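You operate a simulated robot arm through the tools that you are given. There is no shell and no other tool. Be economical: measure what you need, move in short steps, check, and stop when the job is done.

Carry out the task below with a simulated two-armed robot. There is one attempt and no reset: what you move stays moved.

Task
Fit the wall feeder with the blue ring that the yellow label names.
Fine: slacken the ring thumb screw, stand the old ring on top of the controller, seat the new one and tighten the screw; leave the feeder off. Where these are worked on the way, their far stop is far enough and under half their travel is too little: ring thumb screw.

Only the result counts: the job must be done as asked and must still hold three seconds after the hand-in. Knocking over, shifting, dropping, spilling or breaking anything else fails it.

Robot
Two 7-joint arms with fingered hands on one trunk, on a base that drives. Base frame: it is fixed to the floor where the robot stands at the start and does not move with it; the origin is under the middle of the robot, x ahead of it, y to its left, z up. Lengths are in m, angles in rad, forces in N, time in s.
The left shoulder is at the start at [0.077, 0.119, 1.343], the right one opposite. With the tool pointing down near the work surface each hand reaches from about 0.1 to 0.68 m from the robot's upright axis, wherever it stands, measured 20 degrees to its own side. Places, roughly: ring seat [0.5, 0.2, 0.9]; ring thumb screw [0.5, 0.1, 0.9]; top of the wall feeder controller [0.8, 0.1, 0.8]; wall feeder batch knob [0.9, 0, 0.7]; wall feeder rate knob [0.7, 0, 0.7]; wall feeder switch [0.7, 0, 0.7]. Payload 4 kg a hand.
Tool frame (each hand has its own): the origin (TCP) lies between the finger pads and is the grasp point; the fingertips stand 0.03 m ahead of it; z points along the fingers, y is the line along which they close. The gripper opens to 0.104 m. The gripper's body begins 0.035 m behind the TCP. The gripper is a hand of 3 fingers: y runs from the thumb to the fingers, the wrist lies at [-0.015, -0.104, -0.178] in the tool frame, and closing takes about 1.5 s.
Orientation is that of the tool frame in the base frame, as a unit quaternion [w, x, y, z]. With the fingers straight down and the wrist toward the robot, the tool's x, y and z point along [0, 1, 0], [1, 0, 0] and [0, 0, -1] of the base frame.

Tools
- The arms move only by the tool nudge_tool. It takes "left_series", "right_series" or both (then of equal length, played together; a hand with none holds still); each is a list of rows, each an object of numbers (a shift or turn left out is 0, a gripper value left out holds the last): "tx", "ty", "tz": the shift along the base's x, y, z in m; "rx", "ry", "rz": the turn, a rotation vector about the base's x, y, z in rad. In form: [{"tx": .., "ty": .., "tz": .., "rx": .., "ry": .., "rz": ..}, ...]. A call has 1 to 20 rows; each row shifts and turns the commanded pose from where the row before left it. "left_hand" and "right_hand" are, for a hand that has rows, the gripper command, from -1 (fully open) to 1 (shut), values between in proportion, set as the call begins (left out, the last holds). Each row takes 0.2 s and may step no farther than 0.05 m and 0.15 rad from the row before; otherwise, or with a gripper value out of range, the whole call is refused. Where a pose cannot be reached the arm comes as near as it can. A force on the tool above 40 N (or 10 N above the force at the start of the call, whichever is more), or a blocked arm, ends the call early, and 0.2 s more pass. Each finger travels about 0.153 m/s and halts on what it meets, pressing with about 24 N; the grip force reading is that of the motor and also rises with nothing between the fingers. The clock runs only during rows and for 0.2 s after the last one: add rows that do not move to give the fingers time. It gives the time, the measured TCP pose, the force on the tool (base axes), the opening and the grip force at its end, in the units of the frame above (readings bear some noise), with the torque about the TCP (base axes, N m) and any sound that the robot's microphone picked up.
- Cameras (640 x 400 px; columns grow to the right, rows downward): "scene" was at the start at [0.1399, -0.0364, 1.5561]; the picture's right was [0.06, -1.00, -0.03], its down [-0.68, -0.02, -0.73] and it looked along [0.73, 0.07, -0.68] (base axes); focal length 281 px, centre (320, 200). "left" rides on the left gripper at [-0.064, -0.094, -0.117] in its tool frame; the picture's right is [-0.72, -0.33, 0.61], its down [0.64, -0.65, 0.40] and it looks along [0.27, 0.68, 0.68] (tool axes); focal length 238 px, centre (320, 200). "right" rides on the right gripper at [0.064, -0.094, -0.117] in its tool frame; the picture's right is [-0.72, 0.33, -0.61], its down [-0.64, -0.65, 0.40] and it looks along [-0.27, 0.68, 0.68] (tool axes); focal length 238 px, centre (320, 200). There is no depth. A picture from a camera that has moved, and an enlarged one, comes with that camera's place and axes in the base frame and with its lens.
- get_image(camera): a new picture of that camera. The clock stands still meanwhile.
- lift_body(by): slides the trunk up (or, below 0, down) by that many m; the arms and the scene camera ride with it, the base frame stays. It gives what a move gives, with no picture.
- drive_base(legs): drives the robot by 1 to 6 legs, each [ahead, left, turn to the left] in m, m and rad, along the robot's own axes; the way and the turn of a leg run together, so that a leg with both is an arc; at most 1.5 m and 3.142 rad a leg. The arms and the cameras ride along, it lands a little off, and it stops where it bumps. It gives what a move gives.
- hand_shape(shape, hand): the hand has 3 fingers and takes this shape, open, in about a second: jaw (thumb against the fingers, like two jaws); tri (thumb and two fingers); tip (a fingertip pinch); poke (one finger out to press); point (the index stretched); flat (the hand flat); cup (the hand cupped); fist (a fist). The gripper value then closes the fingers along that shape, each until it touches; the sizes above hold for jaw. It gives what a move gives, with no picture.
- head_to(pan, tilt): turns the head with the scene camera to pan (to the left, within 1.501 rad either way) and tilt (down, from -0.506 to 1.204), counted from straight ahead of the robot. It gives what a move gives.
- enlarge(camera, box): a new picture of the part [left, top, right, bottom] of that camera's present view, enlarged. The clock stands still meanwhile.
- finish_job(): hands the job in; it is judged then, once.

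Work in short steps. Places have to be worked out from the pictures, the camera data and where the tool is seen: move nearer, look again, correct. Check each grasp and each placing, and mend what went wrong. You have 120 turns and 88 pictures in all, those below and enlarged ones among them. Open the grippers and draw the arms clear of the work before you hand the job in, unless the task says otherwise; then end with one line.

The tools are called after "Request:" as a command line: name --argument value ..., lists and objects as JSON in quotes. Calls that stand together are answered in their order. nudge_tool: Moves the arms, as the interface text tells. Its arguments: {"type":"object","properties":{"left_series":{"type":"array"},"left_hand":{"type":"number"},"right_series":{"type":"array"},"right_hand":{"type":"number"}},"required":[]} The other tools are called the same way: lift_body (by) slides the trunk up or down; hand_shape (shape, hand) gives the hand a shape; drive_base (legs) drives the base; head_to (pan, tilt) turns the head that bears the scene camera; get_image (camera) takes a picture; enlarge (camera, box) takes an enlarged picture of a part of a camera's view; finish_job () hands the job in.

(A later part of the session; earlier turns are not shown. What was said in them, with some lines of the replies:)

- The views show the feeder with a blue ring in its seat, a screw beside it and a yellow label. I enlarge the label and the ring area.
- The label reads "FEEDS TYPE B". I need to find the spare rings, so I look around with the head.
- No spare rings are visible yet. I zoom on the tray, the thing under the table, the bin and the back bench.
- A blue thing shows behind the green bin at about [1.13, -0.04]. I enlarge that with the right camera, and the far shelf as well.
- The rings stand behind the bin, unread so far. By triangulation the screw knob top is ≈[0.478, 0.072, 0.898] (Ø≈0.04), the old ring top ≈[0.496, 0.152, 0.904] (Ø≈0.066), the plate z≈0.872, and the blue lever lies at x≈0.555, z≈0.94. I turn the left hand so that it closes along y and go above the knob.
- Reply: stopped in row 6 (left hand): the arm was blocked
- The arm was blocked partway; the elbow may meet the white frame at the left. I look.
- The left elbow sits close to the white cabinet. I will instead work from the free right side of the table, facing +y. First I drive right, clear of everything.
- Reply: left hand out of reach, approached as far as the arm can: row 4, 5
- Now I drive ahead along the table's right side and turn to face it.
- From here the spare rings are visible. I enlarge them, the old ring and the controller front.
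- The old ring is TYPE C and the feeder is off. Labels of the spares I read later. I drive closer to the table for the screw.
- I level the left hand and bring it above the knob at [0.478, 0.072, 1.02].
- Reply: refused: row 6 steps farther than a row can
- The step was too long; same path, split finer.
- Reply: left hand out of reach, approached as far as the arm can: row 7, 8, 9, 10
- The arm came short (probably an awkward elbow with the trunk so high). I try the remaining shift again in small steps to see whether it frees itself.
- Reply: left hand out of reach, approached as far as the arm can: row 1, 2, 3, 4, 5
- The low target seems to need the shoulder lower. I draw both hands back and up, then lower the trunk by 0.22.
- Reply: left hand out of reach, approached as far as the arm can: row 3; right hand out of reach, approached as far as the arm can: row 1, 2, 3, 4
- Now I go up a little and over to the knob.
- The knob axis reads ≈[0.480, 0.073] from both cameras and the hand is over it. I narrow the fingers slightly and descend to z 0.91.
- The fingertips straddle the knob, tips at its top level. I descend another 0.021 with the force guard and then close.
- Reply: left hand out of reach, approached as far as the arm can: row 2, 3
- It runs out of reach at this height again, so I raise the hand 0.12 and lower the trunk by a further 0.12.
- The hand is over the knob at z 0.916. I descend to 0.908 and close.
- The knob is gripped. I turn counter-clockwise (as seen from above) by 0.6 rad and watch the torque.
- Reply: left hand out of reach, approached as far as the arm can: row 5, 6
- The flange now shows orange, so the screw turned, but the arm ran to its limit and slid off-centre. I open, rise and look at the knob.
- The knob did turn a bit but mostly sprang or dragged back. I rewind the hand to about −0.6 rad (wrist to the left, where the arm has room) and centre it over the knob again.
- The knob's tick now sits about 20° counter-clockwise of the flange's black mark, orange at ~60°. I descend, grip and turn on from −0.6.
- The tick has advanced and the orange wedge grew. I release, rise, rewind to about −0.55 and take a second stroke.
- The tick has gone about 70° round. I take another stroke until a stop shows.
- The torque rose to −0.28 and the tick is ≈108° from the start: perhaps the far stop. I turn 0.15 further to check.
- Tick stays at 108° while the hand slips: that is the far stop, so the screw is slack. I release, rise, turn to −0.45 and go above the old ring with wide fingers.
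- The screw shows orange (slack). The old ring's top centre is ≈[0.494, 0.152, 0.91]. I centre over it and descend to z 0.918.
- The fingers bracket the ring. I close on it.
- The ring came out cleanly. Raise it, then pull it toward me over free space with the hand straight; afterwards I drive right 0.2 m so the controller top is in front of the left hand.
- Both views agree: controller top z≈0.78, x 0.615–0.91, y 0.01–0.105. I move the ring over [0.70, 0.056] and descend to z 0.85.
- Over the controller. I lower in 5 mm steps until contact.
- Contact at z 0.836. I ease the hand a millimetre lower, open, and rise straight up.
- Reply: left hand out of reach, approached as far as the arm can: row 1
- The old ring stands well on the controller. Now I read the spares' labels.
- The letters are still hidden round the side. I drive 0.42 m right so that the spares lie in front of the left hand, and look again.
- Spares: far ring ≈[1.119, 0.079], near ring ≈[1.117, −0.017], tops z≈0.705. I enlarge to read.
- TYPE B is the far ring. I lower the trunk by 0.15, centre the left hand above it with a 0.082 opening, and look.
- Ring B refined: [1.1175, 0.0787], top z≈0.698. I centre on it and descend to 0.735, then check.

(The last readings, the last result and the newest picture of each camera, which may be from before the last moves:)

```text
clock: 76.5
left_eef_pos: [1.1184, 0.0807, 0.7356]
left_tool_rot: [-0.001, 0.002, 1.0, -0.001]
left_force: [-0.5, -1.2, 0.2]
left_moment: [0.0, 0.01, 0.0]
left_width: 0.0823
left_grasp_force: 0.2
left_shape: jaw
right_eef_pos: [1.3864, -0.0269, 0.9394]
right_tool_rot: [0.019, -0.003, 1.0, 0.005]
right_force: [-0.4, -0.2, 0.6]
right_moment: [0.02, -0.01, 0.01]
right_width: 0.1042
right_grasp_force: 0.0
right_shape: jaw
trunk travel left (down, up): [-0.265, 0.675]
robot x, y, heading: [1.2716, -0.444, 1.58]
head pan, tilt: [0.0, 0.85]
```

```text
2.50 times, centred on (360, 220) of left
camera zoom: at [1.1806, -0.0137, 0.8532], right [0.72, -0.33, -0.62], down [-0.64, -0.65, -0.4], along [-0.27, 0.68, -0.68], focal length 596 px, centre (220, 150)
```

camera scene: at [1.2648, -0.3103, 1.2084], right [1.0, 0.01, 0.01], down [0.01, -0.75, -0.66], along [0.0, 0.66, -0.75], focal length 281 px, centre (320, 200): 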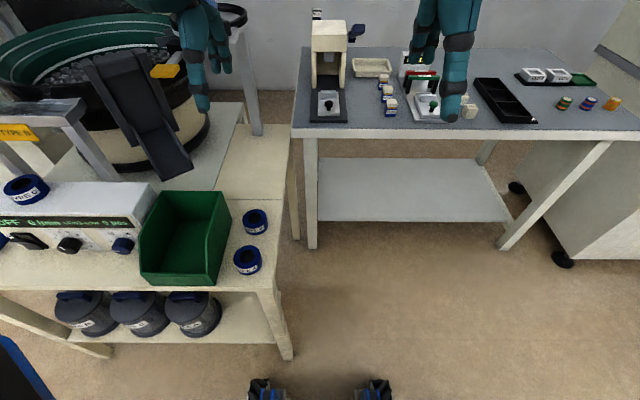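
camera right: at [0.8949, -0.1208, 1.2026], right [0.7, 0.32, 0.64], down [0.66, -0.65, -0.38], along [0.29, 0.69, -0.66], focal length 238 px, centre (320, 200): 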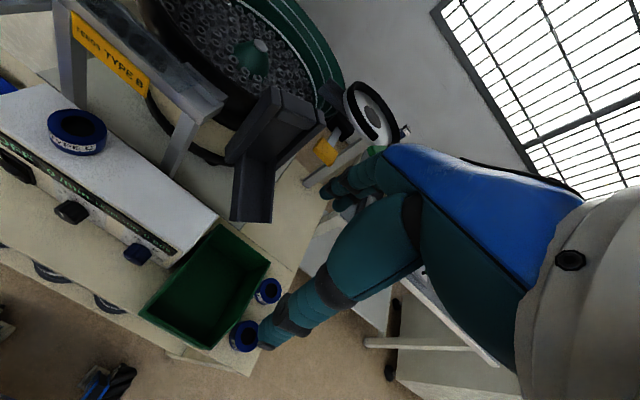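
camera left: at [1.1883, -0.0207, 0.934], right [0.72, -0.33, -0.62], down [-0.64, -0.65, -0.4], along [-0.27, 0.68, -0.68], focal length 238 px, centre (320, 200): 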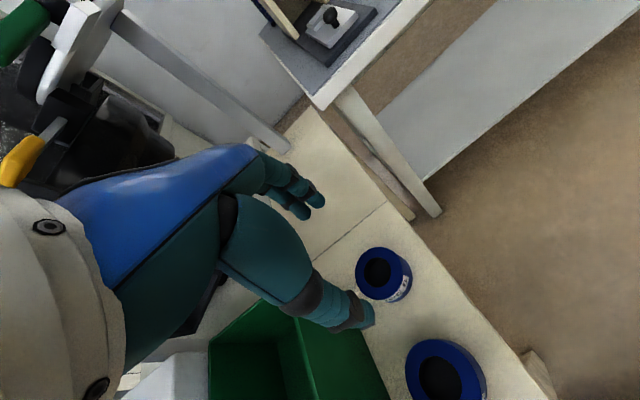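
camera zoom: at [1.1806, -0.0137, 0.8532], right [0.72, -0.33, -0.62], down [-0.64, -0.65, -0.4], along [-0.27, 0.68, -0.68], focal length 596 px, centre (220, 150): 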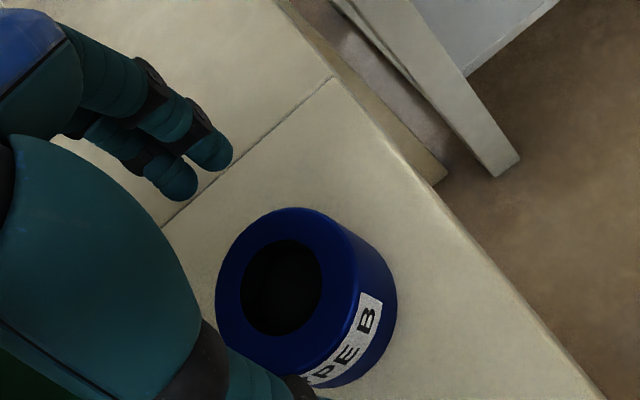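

Centred within 3 mm. I shift slightly, descend to 0.709 and close.

Request:
nudge_tool --left_series '[{"ty": -0.003, "tz": -0.01}, {"tz": -0.01}, {"tz": -0.006}, {}]'

Request:
nudge_tool --left_series '[{}, {}, {}, {}, {}]' --left_hand 1.0

Request:
nudge_tool --left_series '[{"tz": 0.01}, {"tz": 0.02}, {"tz": 0.03}, {}]'

Request:
enlarge --camera "left" --box '[240, 140, 480, 300]'

Request:
enlarge --camera "scene" --box '[180, 90, 320, 240]'

```text
clock: 77.5
left_eef_pos: [1.1173, 0.0791, 0.7108]
left_tool_rot: [-0.002, 0.002, 1.0, -0.001]
left_force: [0.4, -0.7, 0.3]
left_moment: [-0.03, 0.01, -0.04]
left_width: 0.0823
left_grasp_force: 0.0
left_shape: jaw
right_eef_pos: [1.3859, -0.0262, 0.9404]
right_tool_rot: [0.019, -0.002, 1.0, 0.004]
right_force: [0.0, 0.5, 0.6]
right_moment: [-0.01, 0.0, 0.02]
right_width: 0.1041
right_grasp_force: 0.1
right_shape: jaw
trunk travel left (down, up): [-0.265, 0.675]
robot x, y, heading: [1.2752, -0.4453, 1.576]
head pan, tilt: [0.0, 0.85]
```

```text
clock: 78.7
left_eef_pos: [1.1192, 0.0787, 0.7114]
left_tool_rot: [-0.002, 0.002, 1.0, -0.001]
left_force: [0.3, -0.4, -0.2]
left_moment: [0.02, -0.02, 0.01]
left_width: 0.0482
left_grasp_force: 24.3
left_shape: jaw
right_eef_pos: [1.3867, -0.0256, 0.9394]
right_tool_rot: [0.02, -0.003, 1.0, 0.004]
right_force: [0.9, -0.2, -0.1]
right_moment: [-0.03, -0.02, -0.02]
right_width: 0.1042
right_grasp_force: 0.1
right_shape: jaw
trunk travel left (down, up): [-0.265, 0.675]
robot x, y, heading: [1.275, -0.44, 1.581]
head pan, tilt: [0.0, 0.85]
```

```text
clock: 79.7
left_eef_pos: [1.1172, 0.078, 0.7702]
left_tool_rot: [-0.002, 0.001, 1.0, -0.001]
left_force: [0.3, 0.2, -1.1]
left_moment: [-0.02, 0.0, 0.03]
left_width: 0.0481
left_grasp_force: 23.5
left_shape: jaw
right_eef_pos: [1.3866, -0.025, 0.9404]
right_tool_rot: [0.019, -0.002, 1.0, 0.004]
right_force: [0.1, 0.1, 0.2]
right_moment: [-0.01, 0.0, 0.0]
right_width: 0.104
right_grasp_force: 0.0
right_shape: jaw
trunk travel left (down, up): [-0.265, 0.675]
robot x, y, heading: [1.2715, -0.4428, 1.584]
head pan, tilt: [0.0, 0.85]
```

```text
2.50 times, centred on (360, 220) of left
camera zoom: at [1.1804, -0.0151, 0.8884], right [0.72, -0.33, -0.61], down [-0.64, -0.65, -0.4], along [-0.27, 0.68, -0.68], focal length 596 px, centre (220, 150)
```

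zoom: 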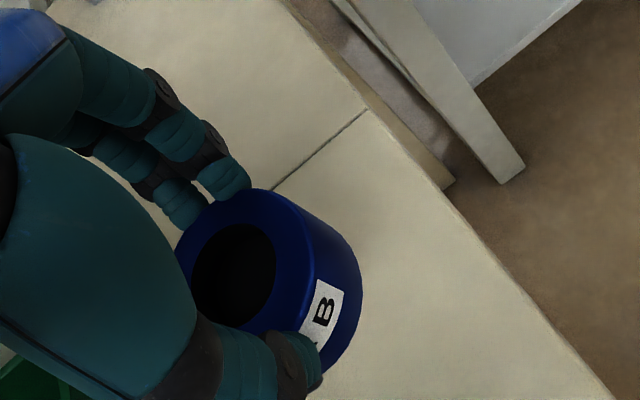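

```text
2.67 times, centred on (250, 165) of scene
camera zoom: at [1.2715, -0.3098, 1.0583], right [1.0, 0.01, 0.0], down [0.01, -0.75, -0.66], along [0.0, 0.66, -0.75], focal length 748 px, centre (507, 293)
```

zoom: 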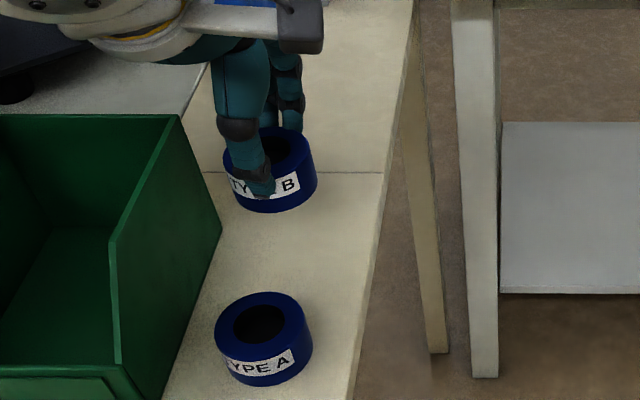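

TYPE B ring is held. I raise the trunk by 0.15 and the hand to z≈1.05, then drive back left 0.62 m to the seat station.

Request:
lift_body --by 0.15

Request:
nudge_tool --left_series '[{"tz": 0.045}, {"tz": 0.045}, {"tz": 0.04, "ty": -0.01}, {}]'

Request:
drive_base --legs '[[0, 0.62, -0.01]]'

Request:
get_image --camera "left"

```text
clock: 81.4
left_eef_pos: [1.1187, 0.0777, 0.9211]
left_tool_rot: [-0.002, 0.002, 1.0, -0.001]
left_force: [0.3, 0.5, -1.1]
left_moment: [-0.03, -0.02, 0.01]
left_width: 0.0484
left_grasp_force: 24.5
left_shape: jaw
right_eef_pos: [1.3874, -0.0247, 1.0894]
right_tool_rot: [0.02, -0.003, 1.0, 0.004]
right_force: [-0.5, 1.0, 0.3]
right_moment: [0.0, 0.01, -0.03]
right_width: 0.1034
right_grasp_force: 0.0
right_shape: jaw
trunk travel left (down, up): [-0.415, 0.525]
robot x, y, heading: [1.2739, -0.4427, 1.58]
head pan, tilt: [0.0, 0.85]
```

```text
clock: 82.4
left_eef_pos: [1.1172, 0.0656, 1.054]
left_tool_rot: [-0.001, 0.001, 1.0, -0.001]
left_force: [1.3, 0.8, -1.4]
left_moment: [0.01, 0.01, 0.03]
left_width: 0.0482
left_grasp_force: 23.6
left_shape: jaw
right_eef_pos: [1.3863, -0.0252, 1.0908]
right_tool_rot: [0.02, -0.002, 1.0, 0.004]
right_force: [0.3, -0.9, 1.0]
right_moment: [-0.01, 0.0, -0.02]
right_width: 0.104
right_grasp_force: 0.1
right_shape: jaw
trunk travel left (down, up): [-0.415, 0.525]
robot x, y, heading: [1.2699, -0.4433, 1.576]
head pan, tilt: [0.0, 0.85]
```

```text
clock: 85.9
left_eef_pos: [0.5055, 0.0705, 1.0532]
left_tool_rot: [-0.003, 0.01, 1.0, -0.001]
left_force: [-0.3, -0.5, -1.4]
left_moment: [-0.01, 0.0, -0.03]
left_width: 0.048
left_grasp_force: 24.0
left_shape: jaw
right_eef_pos: [0.7732, -0.0252, 1.0901]
right_tool_rot: [0.017, 0.007, 1.0, 0.004]
right_force: [0.7, 0.6, -0.8]
right_moment: [-0.02, 0.02, -0.01]
right_width: 0.1039
right_grasp_force: 0.1
right_shape: jaw
trunk travel left (down, up): [-0.415, 0.525]
robot x, y, heading: [0.6524, -0.4384, 1.557]
head pan, tilt: [0.0, 0.85]
```

```text
22 pictures are left
camera left: at [0.5676, -0.0248, 1.1707], right [0.71, -0.34, -0.62], down [-0.66, -0.64, -0.4], along [-0.26, 0.69, -0.68], focal length 238 px, centre (320, 200)
```

left: 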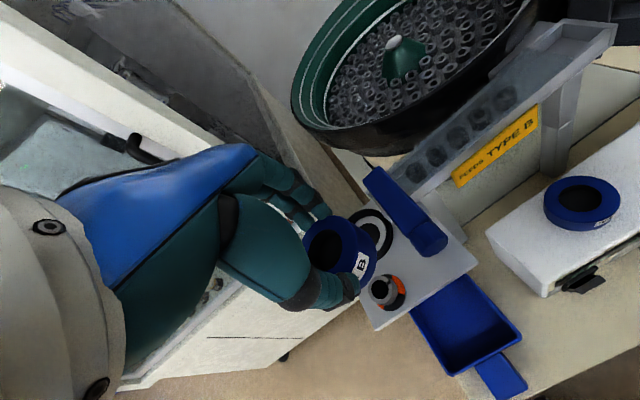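

I rotate the hand −0.44 as before, go above the seat (TCP ≈[0.497, 0.154]) and descend to z 0.965 to look.

Request:
nudge_tool --left_series '[{"rz": -0.11, "tx": -0.002, "ty": 0.021}, {"rz": -0.11, "tx": -0.002, "ty": 0.021}, {"rz": -0.11, "tx": -0.002, "ty": 0.021}, {"rz": -0.11, "tx": -0.0025, "ty": 0.021}, {"tz": -0.03}, {"tz": -0.03}, {"tz": -0.025}, {}]'

Request:
enlarge --camera "left" --box '[240, 140, 480, 300]'

Request:
enlarge --camera "scene" --box '[180, 60, 300, 180]'

```text
clock: 87.7
left_eef_pos: [0.4948, 0.1525, 0.9691]
left_tool_rot: [-0.002, 0.23, 0.973, 0.0]
left_force: [-0.3, 0.1, -1.4]
left_moment: [-0.02, -0.02, 0.01]
left_width: 0.048
left_grasp_force: 23.9
left_shape: jaw
right_eef_pos: [0.7695, -0.0287, 1.0912]
right_tool_rot: [0.019, 0.006, 1.0, 0.005]
right_force: [0.0, 0.1, 0.5]
right_moment: [-0.01, -0.01, 0.0]
right_width: 0.1041
right_grasp_force: 0.1
right_shape: jaw
trunk travel left (down, up): [-0.415, 0.525]
robot x, y, heading: [0.6493, -0.4399, 1.561]
head pan, tilt: [0.0, 0.85]
```

```text
2.50 times, centred on (360, 220) of left
camera zoom: at [0.5085, 0.0404, 1.0869], right [0.5, -0.61, -0.62], down [-0.87, -0.3, -0.4], along [0.06, 0.73, -0.68], focal length 596 px, centre (220, 150)
```

zoom: 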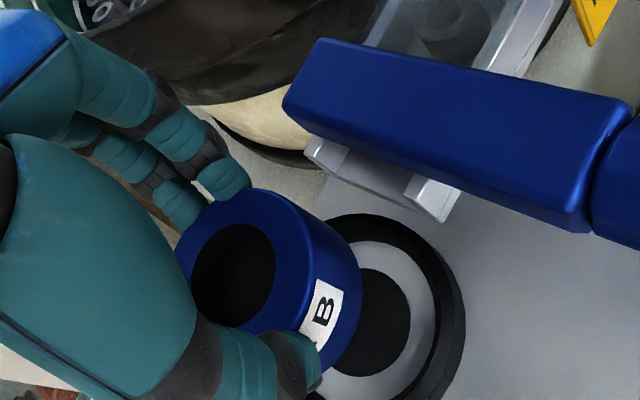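

```text
3.33 times, centred on (240, 120) of scene
camera zoom: at [0.6494, -0.3085, 1.2084], right [1.0, -0.01, 0.0], down [-0.01, -0.75, -0.66], along [0.01, 0.66, -0.75], focal length 935 px, centre (587, 467)
```

zoom: 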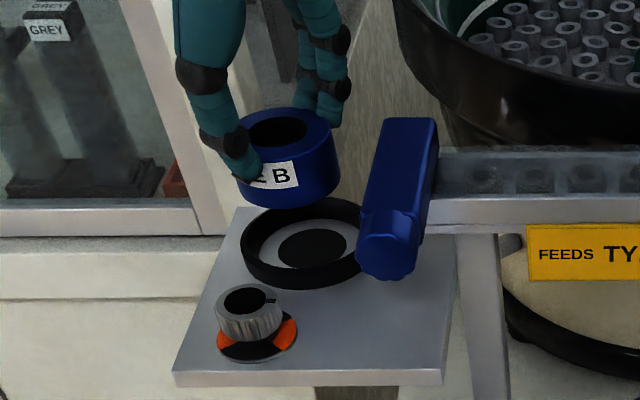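

The ring is within a few mm of the seat axis (seat ≈[0.492, 0.152]). I nudge 1 mm and lower slowly, expecting ~0.921 if seated and ~0.935 if on the rim.

Request:
nudge_tool --left_series '[{"tx": 0.001, "ty": 0.001, "tz": -0.01}, {"tz": -0.01}, {"tz": -0.008}, {"tz": -0.006}, {"tz": -0.005}, {"tz": -0.004}, {}]'

Request:
enlarge --camera "scene" --box '[180, 60, 300, 180]'

```text
clock: 89.3
left_eef_pos: [0.4957, 0.1526, 0.9266]
left_tool_rot: [-0.002, 0.227, 0.974, 0.001]
left_force: [1.0, -4.3, 4.9]
left_moment: [-0.13, 0.01, -0.02]
left_width: 0.0477
left_grasp_force: 24.1
left_shape: jaw
right_eef_pos: [0.7709, -0.0282, 1.09]
right_tool_rot: [0.018, 0.006, 1.0, 0.005]
right_force: [0.9, -0.6, -0.3]
right_moment: [-0.01, 0.02, 0.0]
right_width: 0.1038
right_grasp_force: 0.0
right_shape: jaw
trunk travel left (down, up): [-0.415, 0.525]
robot x, y, heading: [0.6463, -0.439, 1.557]
head pan, tilt: [0.0, 0.85]
```

```text
3.33 times, centred on (240, 120) of scene
camera zoom: at [0.6502, -0.3098, 1.2086], right [1.0, -0.01, 0.0], down [-0.01, -0.75, -0.66], along [0.01, 0.66, -0.75], focal length 935 px, centre (587, 467)
```

zoom: 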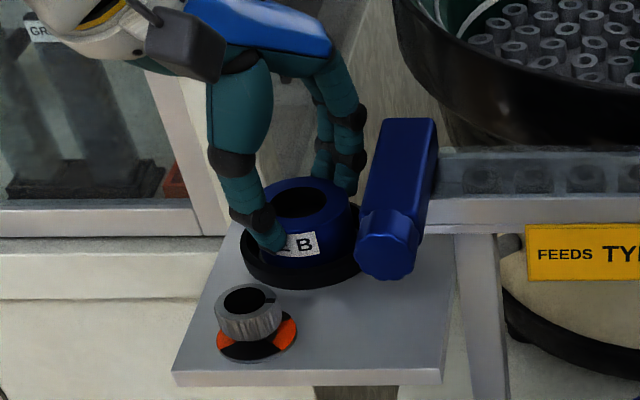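

The wall pushes toward −y with 4 N: the ring is in the mouth, slightly too far in +y. I shift −2 mm in y and lower on.

Request:
nudge_tool --left_series '[{"ty": -0.002}, {"tz": -0.003}, {"tz": -0.003}, {}]'

Request:
enlarge --camera "left" --box '[240, 140, 480, 300]'

```text
clock: 90.3
left_eef_pos: [0.4971, 0.1509, 0.9254]
left_tool_rot: [-0.002, 0.229, 0.973, 0.004]
left_force: [-2.5, 1.7, 30.1]
left_moment: [0.07, 0.07, 0.1]
left_width: 0.0492
left_grasp_force: 23.8
left_shape: jaw
right_eef_pos: [0.7699, -0.0308, 1.0923]
right_tool_rot: [0.019, 0.007, 1.0, 0.007]
right_force: [-0.7, -0.2, -0.3]
right_moment: [-0.02, 0.01, 0.02]
right_width: 0.1038
right_grasp_force: 0.1
right_shape: jaw
trunk travel left (down, up): [-0.415, 0.525]
robot x, y, heading: [0.6517, -0.4358, 1.555]
head pan, tilt: [0.0, 0.85]
```

```text
2.50 times, centred on (360, 220) of left
camera zoom: at [0.5107, 0.0373, 1.0414], right [0.5, -0.61, -0.62], down [-0.86, -0.29, -0.41], along [0.06, 0.74, -0.67], focal length 596 px, centre (220, 150)
```

zoom: 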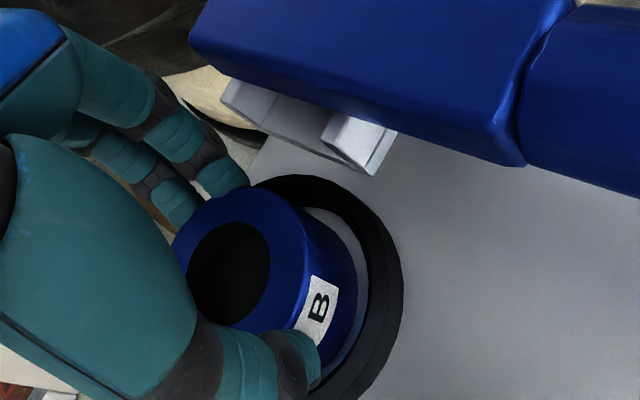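

Firm floor contact (30 N) with little lateral force; the picture resembles the seated old ring. I relieve the press, open, rise and compare.

Request:
nudge_tool --left_series '[{"tz": 0.003}, {}]'

Request:
nudge_tool --left_series '[{}, {}, {}, {}, {"tz": 0.01}, {"tz": 0.03}, {"tz": 0.03}, {}]' --left_hand -0.66

Request:
enlarge --camera "scene" --box '[180, 60, 300, 180]'

Request:
enlarge --camera "left" --box '[280, 160, 520, 320]'

```text
clock: 90.9
left_eef_pos: [0.4964, 0.1503, 0.9256]
left_tool_rot: [-0.003, 0.229, 0.973, 0.002]
left_force: [-2.5, 3.0, 26.7]
left_moment: [0.15, 0.04, 0.15]
left_width: 0.0494
left_grasp_force: 24.3
left_shape: jaw
right_eef_pos: [0.7707, -0.0279, 1.0918]
right_tool_rot: [0.019, 0.006, 1.0, 0.006]
right_force: [0.5, 0.2, 0.6]
right_moment: [-0.02, 0.02, -0.02]
right_width: 0.1037
right_grasp_force: 0.1
right_shape: jaw
trunk travel left (down, up): [-0.415, 0.525]
robot x, y, heading: [0.6485, -0.4369, 1.558]
head pan, tilt: [0.0, 0.85]
```

```text
clock: 92.7
left_eef_pos: [0.4944, 0.1536, 0.9906]
left_tool_rot: [-0.002, 0.229, 0.973, 0.0]
left_force: [0.8, -0.8, -0.4]
left_moment: [-0.01, 0.0, 0.01]
left_width: 0.0861
left_grasp_force: 0.0
left_shape: jaw
right_eef_pos: [0.769, -0.0272, 1.0902]
right_tool_rot: [0.02, 0.006, 1.0, 0.005]
right_force: [-0.3, 1.0, 0.8]
right_moment: [0.01, 0.01, -0.03]
right_width: 0.1038
right_grasp_force: 0.0
right_shape: jaw
trunk travel left (down, up): [-0.415, 0.525]
robot x, y, heading: [0.651, -0.4398, 1.555]
head pan, tilt: [0.0, 0.85]
```

```text
3.33 times, centred on (240, 120) of scene
camera zoom: at [0.6497, -0.3081, 1.2083], right [1.0, -0.01, 0.0], down [-0.01, -0.75, -0.66], along [0.01, 0.66, -0.75], focal length 935 px, centre (587, 467)
```

zoom: 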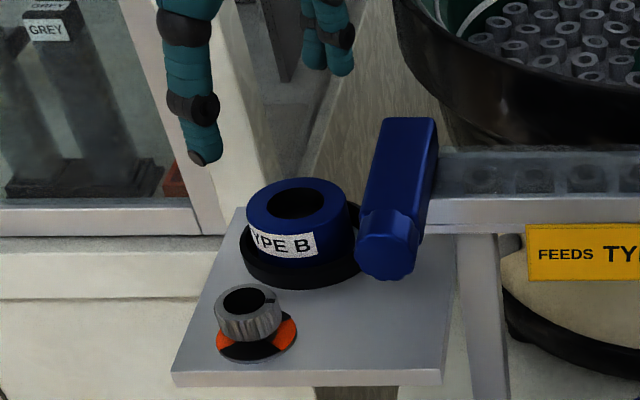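

```text
2.50 times, centred on (400, 240) of left
camera zoom: at [0.5088, 0.0407, 1.1085], right [0.5, -0.61, -0.62], down [-0.87, -0.3, -0.4], along [0.06, 0.73, -0.68], focal length 596 px, centre (120, 100)
```

zoom: 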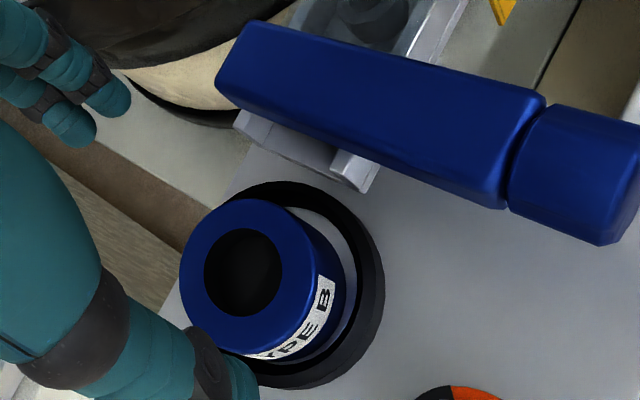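

Looks seated, but I check closely for tilt with a stronger zoom.

Request:
enlarge --camera "scene" --box '[205, 105, 255, 150]'

```text
8.89 times, centred on (230, 128) of scene
camera zoom: at [0.6497, -0.3081, 1.2083], right [1.0, -0.01, 0.0], down [-0.01, -0.75, -0.66], along [0.01, 0.66, -0.75], focal length 2494 px, centre (1120, 844)
```

zoom: 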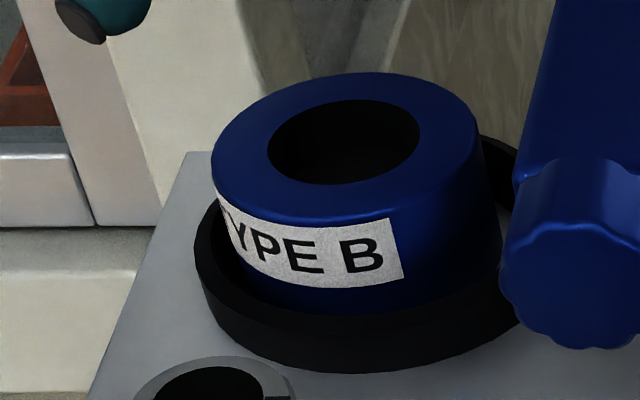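

The ring is level, in the recess, but about 3 mm toward −x compared with where the old one sat. I regrip it, slide it +3 mm in x and release.

Request:
nudge_tool --left_series '[{"tx": 0.001, "ty": -0.002, "tz": -0.03}, {"tz": -0.025}, {"tz": -0.009}, {}]'

Request:
nudge_tool --left_series '[{}, {}, {}, {}, {}, {"tx": 0.0015}, {"tx": 0.0015}, {}]' --left_hand 1.0

Request:
nudge_tool --left_series '[{}, {}, {}, {}, {"tz": 0.01}, {"tz": 0.03}, {"tz": 0.03}, {}]' --left_hand -0.66

Request:
enlarge --camera "scene" --box '[205, 105, 255, 150]'

```text
clock: 93.7
left_eef_pos: [0.4968, 0.1525, 0.9294]
left_tool_rot: [-0.002, 0.228, 0.974, 0.001]
left_force: [-0.8, -0.4, 0.0]
left_moment: [-0.02, -0.01, 0.01]
left_width: 0.0862
left_grasp_force: 0.0
left_shape: jaw
right_eef_pos: [0.7699, -0.0277, 1.0909]
right_tool_rot: [0.019, 0.007, 1.0, 0.005]
right_force: [-0.4, -0.3, 0.0]
right_moment: [-0.01, 0.01, -0.01]
right_width: 0.104
right_grasp_force: 0.0
right_shape: jaw
trunk travel left (down, up): [-0.415, 0.525]
robot x, y, heading: [0.6474, -0.4416, 1.556]
head pan, tilt: [0.0, 0.85]
```

```text
clock: 95.5
left_eef_pos: [0.4986, 0.15, 0.9293]
left_tool_rot: [-0.002, 0.228, 0.974, 0.0]
left_force: [-1.0, 0.2, 0.8]
left_moment: [0.03, -0.02, -0.02]
left_width: 0.047
left_grasp_force: 23.8
left_shape: jaw
right_eef_pos: [0.7693, -0.0266, 1.0902]
right_tool_rot: [0.019, 0.006, 1.0, 0.005]
right_force: [-0.2, 0.2, -0.6]
right_moment: [0.01, -0.02, 0.01]
right_width: 0.104
right_grasp_force: 0.1
right_shape: jaw
trunk travel left (down, up): [-0.415, 0.525]
robot x, y, heading: [0.6501, -0.4435, 1.554]
head pan, tilt: [0.0, 0.85]
```

```text
clock: 97.3
left_eef_pos: [0.4988, 0.1491, 1.0001]
left_tool_rot: [-0.002, 0.229, 0.973, 0.001]
left_force: [-0.5, -0.2, -0.9]
left_moment: [0.02, -0.01, 0.0]
left_width: 0.0862
left_grasp_force: 0.1
left_shape: jaw
right_eef_pos: [0.77, -0.0274, 1.0905]
right_tool_rot: [0.019, 0.006, 1.0, 0.005]
right_force: [0.6, 0.3, -0.4]
right_moment: [0.04, 0.0, -0.04]
right_width: 0.1039
right_grasp_force: 0.1
right_shape: jaw
trunk travel left (down, up): [-0.415, 0.525]
robot x, y, heading: [0.6516, -0.4395, 1.563]
head pan, tilt: [0.0, 0.85]
```

```text
8.89 times, centred on (230, 128) of scene
camera zoom: at [0.6497, -0.3079, 1.2083], right [1.0, -0.01, 0.0], down [-0.01, -0.75, -0.66], along [0.01, 0.66, -0.75], focal length 2494 px, centre (1120, 844)
```

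zoom: 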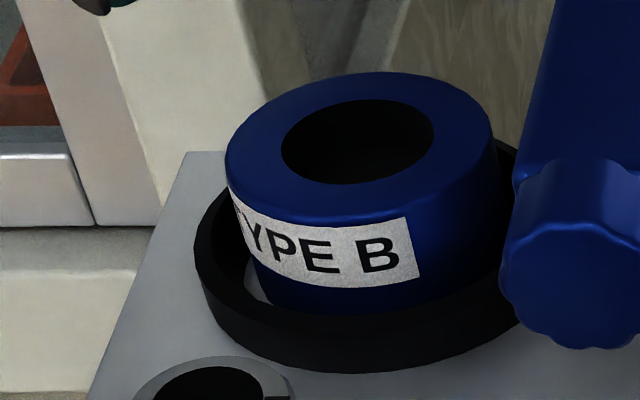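

Ring B is now centred in its recess. Next I bring the hand to the knob at +0.24 rad with a narrower opening, to tighten clockwise.

Request:
nudge_tool --left_series '[{"tx": -0.005, "ty": -0.02}, {"tx": -0.005, "ty": -0.02}, {"tx": -0.005, "ty": -0.02}, {"tx": -0.004, "ty": -0.017, "rz": 0.1}, {"rz": 0.15}, {"rz": 0.15}, {"rz": 0.15}, {"rz": 0.15}, {}]' --left_hand 0.0

Request:
nudge_tool --left_series '[{"tz": -0.03}, {"tz": -0.025}, {}]'

Request:
enlarge --camera "left" --box '[240, 160, 440, 300]'

```text
clock: 99.3
left_eef_pos: [0.4801, 0.0714, 0.9989]
left_tool_rot: [-0.001, -0.12, 0.993, -0.001]
left_force: [0.5, 1.1, -0.7]
left_moment: [-0.01, 0.04, 0.0]
left_width: 0.0527
left_grasp_force: 0.1
left_shape: jaw
right_eef_pos: [0.7692, -0.0276, 1.0911]
right_tool_rot: [0.018, 0.006, 1.0, 0.006]
right_force: [-0.2, -0.1, -0.4]
right_moment: [-0.02, 0.0, 0.02]
right_width: 0.104
right_grasp_force: 0.1
right_shape: jaw
trunk travel left (down, up): [-0.415, 0.525]
robot x, y, heading: [0.6508, -0.4413, 1.557]
head pan, tilt: [0.0, 0.85]
```

```text
clock: 100.1
left_eef_pos: [0.4805, 0.0718, 0.9428]
left_tool_rot: [-0.001, -0.119, 0.993, -0.001]
left_force: [-0.1, 0.3, -0.3]
left_moment: [-0.03, -0.01, 0.03]
left_width: 0.0525
left_grasp_force: 0.1
left_shape: jaw
right_eef_pos: [0.7694, -0.0281, 1.0912]
right_tool_rot: [0.019, 0.006, 1.0, 0.004]
right_force: [0.4, -0.8, 0.6]
right_moment: [-0.02, -0.01, 0.01]
right_width: 0.1037
right_grasp_force: 0.0
right_shape: jaw
trunk travel left (down, up): [-0.415, 0.525]
robot x, y, heading: [0.6442, -0.4397, 1.556]
head pan, tilt: [0.0, 0.85]
```

```text
2.86 times, centred on (340, 230) of left
camera zoom: at [0.5641, -0.0047, 1.0608], right [0.77, -0.15, -0.62], down [-0.47, -0.79, -0.4], along [-0.42, 0.6, -0.68], focal length 681 px, centre (263, 114)
```

zoom: 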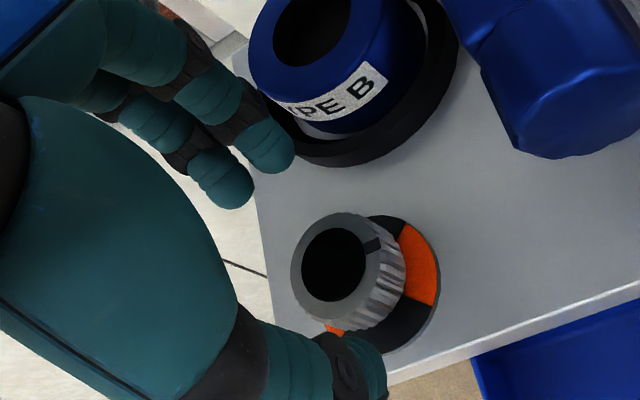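

Tick at ≈108° as left. I descend, grip and turn clockwise 1.2 rad.

Request:
nudge_tool --left_series '[{"tx": -0.001, "ty": 0.001, "tz": -0.015}, {"tz": -0.012}, {"tz": -0.007}, {}]'

Request:
nudge_tool --left_series '[{}, {}, {}, {}, {"rz": -0.1}, {"rz": -0.1}, {"rz": -0.1}, {"rz": -0.1}, {"rz": -0.1}, {"rz": -0.1}, {"rz": -0.1}, {"rz": -0.1}, {"rz": -0.1}, {"rz": -0.1}, {"rz": -0.1}, {"rz": -0.1}, {}]' --left_hand 1.0

Request:
enlarge --camera "left" --box '[240, 160, 440, 300]'

```text
clock: 101.1
left_eef_pos: [0.4782, 0.0738, 0.9095]
left_tool_rot: [-0.002, -0.119, 0.993, 0.0]
left_force: [0.7, 0.5, 1.1]
left_moment: [0.02, -0.04, 0.0]
left_width: 0.0527
left_grasp_force: 0.0
left_shape: jaw
right_eef_pos: [0.7695, -0.0276, 1.0898]
right_tool_rot: [0.019, 0.007, 1.0, 0.005]
right_force: [0.1, 0.1, 0.5]
right_moment: [-0.04, -0.01, 0.0]
right_width: 0.104
right_grasp_force: 0.0
right_shape: jaw
trunk travel left (down, up): [-0.415, 0.525]
robot x, y, heading: [0.6485, -0.4381, 1.561]
head pan, tilt: [0.0, 0.85]
```

```text
clock: 104.7
left_eef_pos: [0.4787, 0.0753, 0.9084]
left_tool_rot: [0.001, 0.464, 0.886, 0.001]
left_force: [-1.2, -0.1, -6.0]
left_moment: [-0.05, 0.06, 0.05]
left_width: 0.0231
left_grasp_force: 23.7
left_shape: jaw
right_eef_pos: [0.7697, -0.0278, 1.0902]
right_tool_rot: [0.019, 0.005, 1.0, 0.005]
right_force: [-0.2, 1.1, -0.6]
right_moment: [-0.02, 0.0, 0.03]
right_width: 0.104
right_grasp_force: 0.1
right_shape: jaw
trunk travel left (down, up): [-0.415, 0.525]
robot x, y, heading: [0.6486, -0.4342, 1.561]
head pan, tilt: [0.0, 0.85]
```

```text
2.86 times, centred on (340, 230) of left
camera zoom: at [0.4368, -0.0314, 1.0265], right [0.14, -0.78, -0.62], down [-0.9, 0.15, -0.4], along [0.41, 0.61, -0.68], focal length 681 px, centre (263, 114)
```

zoom: 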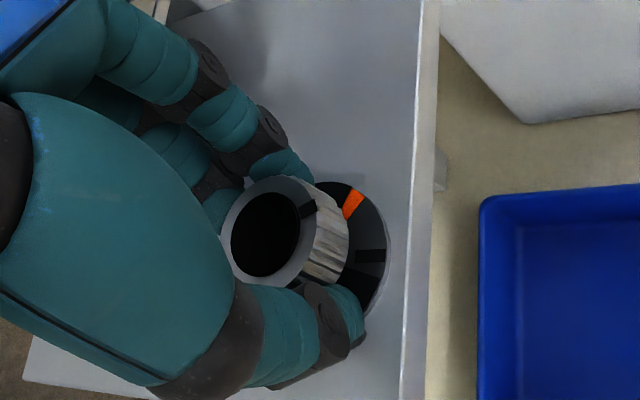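

The tick is at ≈39° now, so about 40° remain. I release, rewind to −0.25 and take a second clockwise stroke.

Request:
nudge_tool --left_series '[{}, {}, {}, {"tz": 0.025}, {"tz": 0.025, "ty": -0.002}, {"rz": 0.15}, {"rz": 0.15}, {"rz": 0.15}, {"rz": 0.15}, {"rz": 0.12}, {}]' --left_hand 0.04

Request:
nudge_tool --left_series '[{"tz": -0.025}, {"tz": -0.017}, {"tz": -0.007}, {}]'

Request:
nudge_tool --left_series '[{}, {}, {}, {}, {"rz": -0.1}, {"rz": -0.1}, {"rz": -0.1}, {"rz": -0.1}, {"rz": -0.1}, {"rz": -0.1}, {"rz": -0.1}, {"rz": -0.1}, {}]' --left_hand 1.0

Request:
enlarge --camera "left" --box '[240, 160, 440, 300]'

```text
clock: 107.1
left_eef_pos: [0.4795, 0.0724, 0.9596]
left_tool_rot: [-0.002, 0.12, 0.993, 0.0]
left_force: [-0.6, -0.5, 0.3]
left_moment: [-0.02, 0.0, -0.03]
left_width: 0.0497
left_grasp_force: 0.0
left_shape: jaw
right_eef_pos: [0.7692, -0.0263, 1.0902]
right_tool_rot: [0.019, 0.006, 1.0, 0.004]
right_force: [0.5, 1.0, -0.4]
right_moment: [-0.03, -0.02, 0.0]
right_width: 0.1038
right_grasp_force: 0.1
right_shape: jaw
trunk travel left (down, up): [-0.415, 0.525]
robot x, y, heading: [0.6491, -0.4404, 1.559]
head pan, tilt: [0.0, 0.85]
```

```text
clock: 108.1
left_eef_pos: [0.4797, 0.0719, 0.9102]
left_tool_rot: [-0.001, 0.12, 0.993, 0.0]
left_force: [0.2, 0.0, 0.4]
left_moment: [0.0, -0.01, 0.04]
left_width: 0.0495
left_grasp_force: 0.0
left_shape: jaw
right_eef_pos: [0.7701, -0.0272, 1.091]
right_tool_rot: [0.019, 0.007, 1.0, 0.005]
right_force: [-0.1, 1.0, 0.2]
right_moment: [0.01, -0.03, 0.0]
right_width: 0.1038
right_grasp_force: 0.1
right_shape: jaw
trunk travel left (down, up): [-0.415, 0.525]
robot x, y, heading: [0.6513, -0.4394, 1.562]
head pan, tilt: [0.0, 0.85]
```

```text
clock: 110.9
left_eef_pos: [0.4773, 0.0718, 0.9106]
left_tool_rot: [-0.001, 0.498, 0.867, 0.001]
left_force: [-4.6, -1.3, -3.5]
left_moment: [-0.03, 0.12, 0.22]
left_width: 0.0233
left_grasp_force: 24.1
left_shape: jaw
right_eef_pos: [0.7674, -0.0271, 1.0917]
right_tool_rot: [0.02, 0.006, 1.0, 0.006]
right_force: [-0.1, 0.2, -0.4]
right_moment: [-0.02, 0.06, -0.03]
right_width: 0.1039
right_grasp_force: 0.0
right_shape: jaw
trunk travel left (down, up): [-0.415, 0.525]
robot x, y, heading: [0.6492, -0.4392, 1.558]
head pan, tilt: [0.0, 0.85]
```

```text
2.86 times, centred on (340, 230) of left
camera zoom: at [0.4275, -0.0307, 1.0274], right [0.08, -0.78, -0.62], down [-0.89, 0.23, -0.4], along [0.46, 0.58, -0.68], focal length 681 px, centre (263, 114)
```

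zoom: 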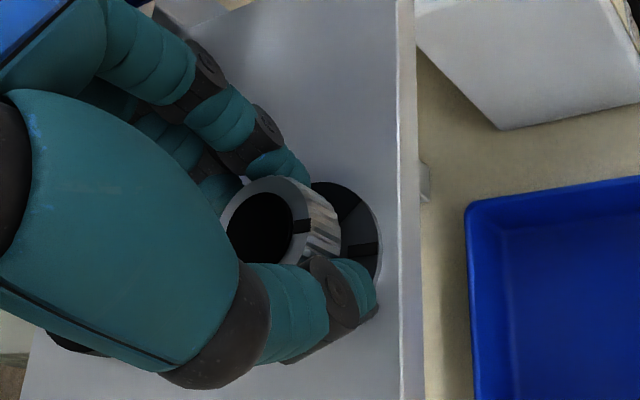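

Orange is gone and the torque rose to 0.22: near the tight stop. I turn 0.15 more, then open and rise, and check.

Request:
nudge_tool --left_series '[{"rz": -0.08}, {"rz": -0.08}, {}]'

Request:
nudge_tool --left_series '[{}, {}, {}, {"tz": 0.03}, {"tz": 0.04}, {"tz": 0.04}, {"rz": 0.15, "ty": -0.03}, {"rz": 0.15, "ty": -0.03}, {"rz": 0.15, "ty": -0.02}, {"rz": 0.15}, {"rz": 0.15}, {"rz": 0.15}, {}]' --left_hand 0.04

Request:
get_image --camera "scene"

Request:
enlarge --camera "scene" --box '[195, 100, 275, 170]'

```text
clock: 111.7
left_eef_pos: [0.4777, 0.0721, 0.9092]
left_tool_rot: [0.0, 0.565, 0.825, 0.002]
left_force: [-4.9, 1.3, -1.9]
left_moment: [0.06, 0.13, 0.29]
left_width: 0.023
left_grasp_force: 24.0
left_shape: jaw
right_eef_pos: [0.7683, -0.0262, 1.0906]
right_tool_rot: [0.02, 0.006, 1.0, 0.005]
right_force: [0.6, -0.1, 0.8]
right_moment: [-0.01, 0.02, 0.03]
right_width: 0.1037
right_grasp_force: 0.0
right_shape: jaw
trunk travel left (down, up): [-0.415, 0.525]
robot x, y, heading: [0.6476, -0.4414, 1.556]
head pan, tilt: [0.0, 0.85]
```

```text
clock: 114.5
left_eef_pos: [0.4786, -0.0083, 1.0205]
left_tool_rot: [-0.002, 0.151, 0.989, 0.0]
left_force: [-0.1, -0.4, -0.8]
left_moment: [0.01, -0.02, 0.01]
left_width: 0.0496
left_grasp_force: 0.1
left_shape: jaw
right_eef_pos: [0.7692, -0.0259, 1.091]
right_tool_rot: [0.02, 0.006, 1.0, 0.005]
right_force: [-0.1, 0.2, 0.7]
right_moment: [0.01, -0.01, 0.0]
right_width: 0.104
right_grasp_force: 0.2
right_shape: jaw
trunk travel left (down, up): [-0.415, 0.525]
robot x, y, heading: [0.6511, -0.4388, 1.559]
head pan, tilt: [0.0, 0.85]
```

```text
10 pictures are left
camera scene: at [0.6496, -0.3086, 1.2084], right [1.0, -0.01, 0.0], down [-0.01, -0.75, -0.66], along [0.01, 0.66, -0.75], focal length 281 px, centre (320, 200)
```

scene: 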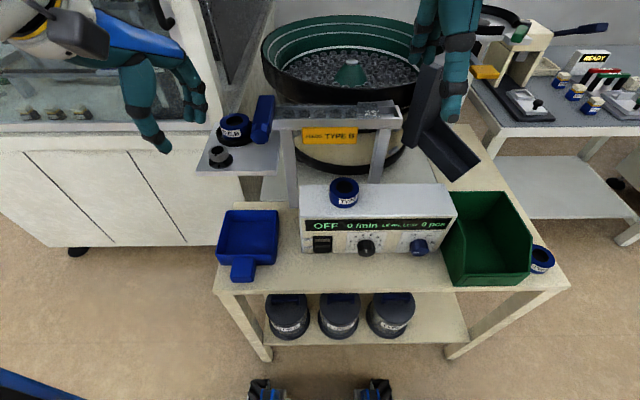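

```text
5.71 times, centred on (235, 135) of scene
camera zoom: at [0.6496, -0.3086, 1.2084], right [1.0, -0.01, 0.0], down [-0.01, -0.75, -0.66], along [0.01, 0.66, -0.75], focal length 1603 px, centre (806, 571)
```

zoom: 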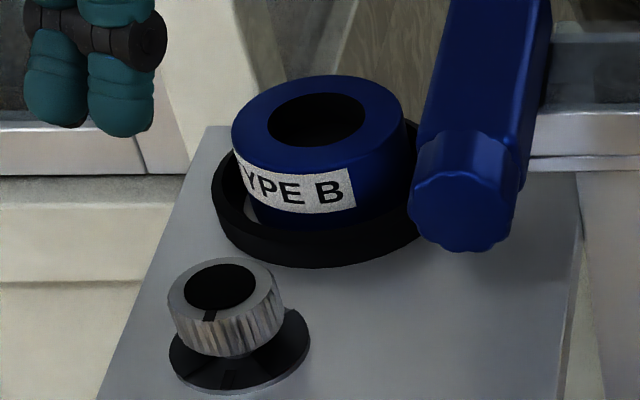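

Screw is tight (no orange, tick back at its start), ring B seated, ring C on the controller, feeder OFF. I open the hand and back the robot away from the table.

Request:
nudge_tool --left_series '[{"tz": 0.03}, {"tz": 0.03}, {}, {}]' --left_hand -1.0

Request:
drive_base --legs '[[-0.3, 0, 0]]'

Request:
get_image --camera "scene"

```text
clock: 115.5
left_eef_pos: [0.4799, -0.0079, 1.0817]
left_tool_rot: [-0.002, 0.151, 0.989, 0.0]
left_force: [1.0, -0.7, -0.6]
left_moment: [0.02, -0.01, -0.04]
left_width: 0.1038
left_grasp_force: 0.0
left_shape: jaw
right_eef_pos: [0.7695, -0.0288, 1.0912]
right_tool_rot: [0.019, 0.007, 1.0, 0.005]
right_force: [0.8, 0.3, -0.3]
right_moment: [0.03, 0.01, -0.02]
right_width: 0.104
right_grasp_force: 0.0
right_shape: jaw
trunk travel left (down, up): [-0.415, 0.525]
robot x, y, heading: [0.6477, -0.4373, 1.559]
head pan, tilt: [0.0, 0.85]
```

```text
clock: 117.5
left_eef_pos: [0.4746, -0.3035, 1.0811]
left_tool_rot: [-0.001, 0.148, 0.989, 0.0]
left_force: [0.3, -0.8, 0.4]
left_moment: [-0.03, 0.02, 0.02]
left_width: 0.1039
left_grasp_force: 0.0
left_shape: jaw
right_eef_pos: [0.7648, -0.3231, 1.0903]
right_tool_rot: [0.019, 0.003, 1.0, 0.004]
right_force: [-0.3, -0.3, 0.0]
right_moment: [0.01, 0.01, 0.0]
right_width: 0.1039
right_grasp_force: 0.0
right_shape: jaw
trunk travel left (down, up): [-0.415, 0.525]
robot x, y, heading: [0.6462, -0.7333, 1.566]
head pan, tilt: [0.0, 0.85]
```

```text
8 pictures are left
camera scene: at [0.646, -0.6051, 1.2083], right [1.0, -0.01, 0.0], down [0.0, -0.75, -0.66], along [0.0, 0.66, -0.75], focal length 281 px, centre (320, 200)
```

scene: 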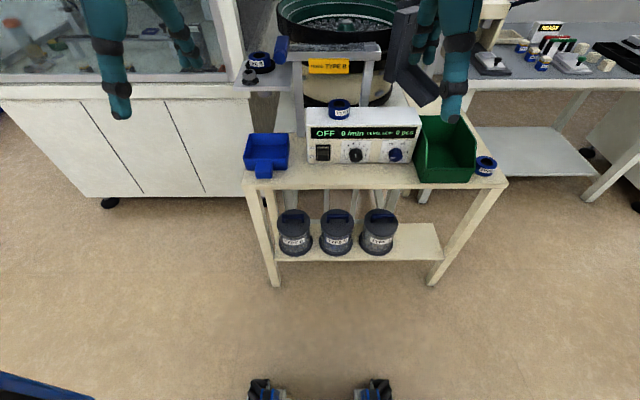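

Everything is in place and the arms are clear, so I hand in.

Request:
finish_job

```text
The job is handed in.
```

The TYPE B ring is seated in the feeder with its thumb screw tightened, the old TYPE C ring stands on top of the controller, and the feeder is still off.
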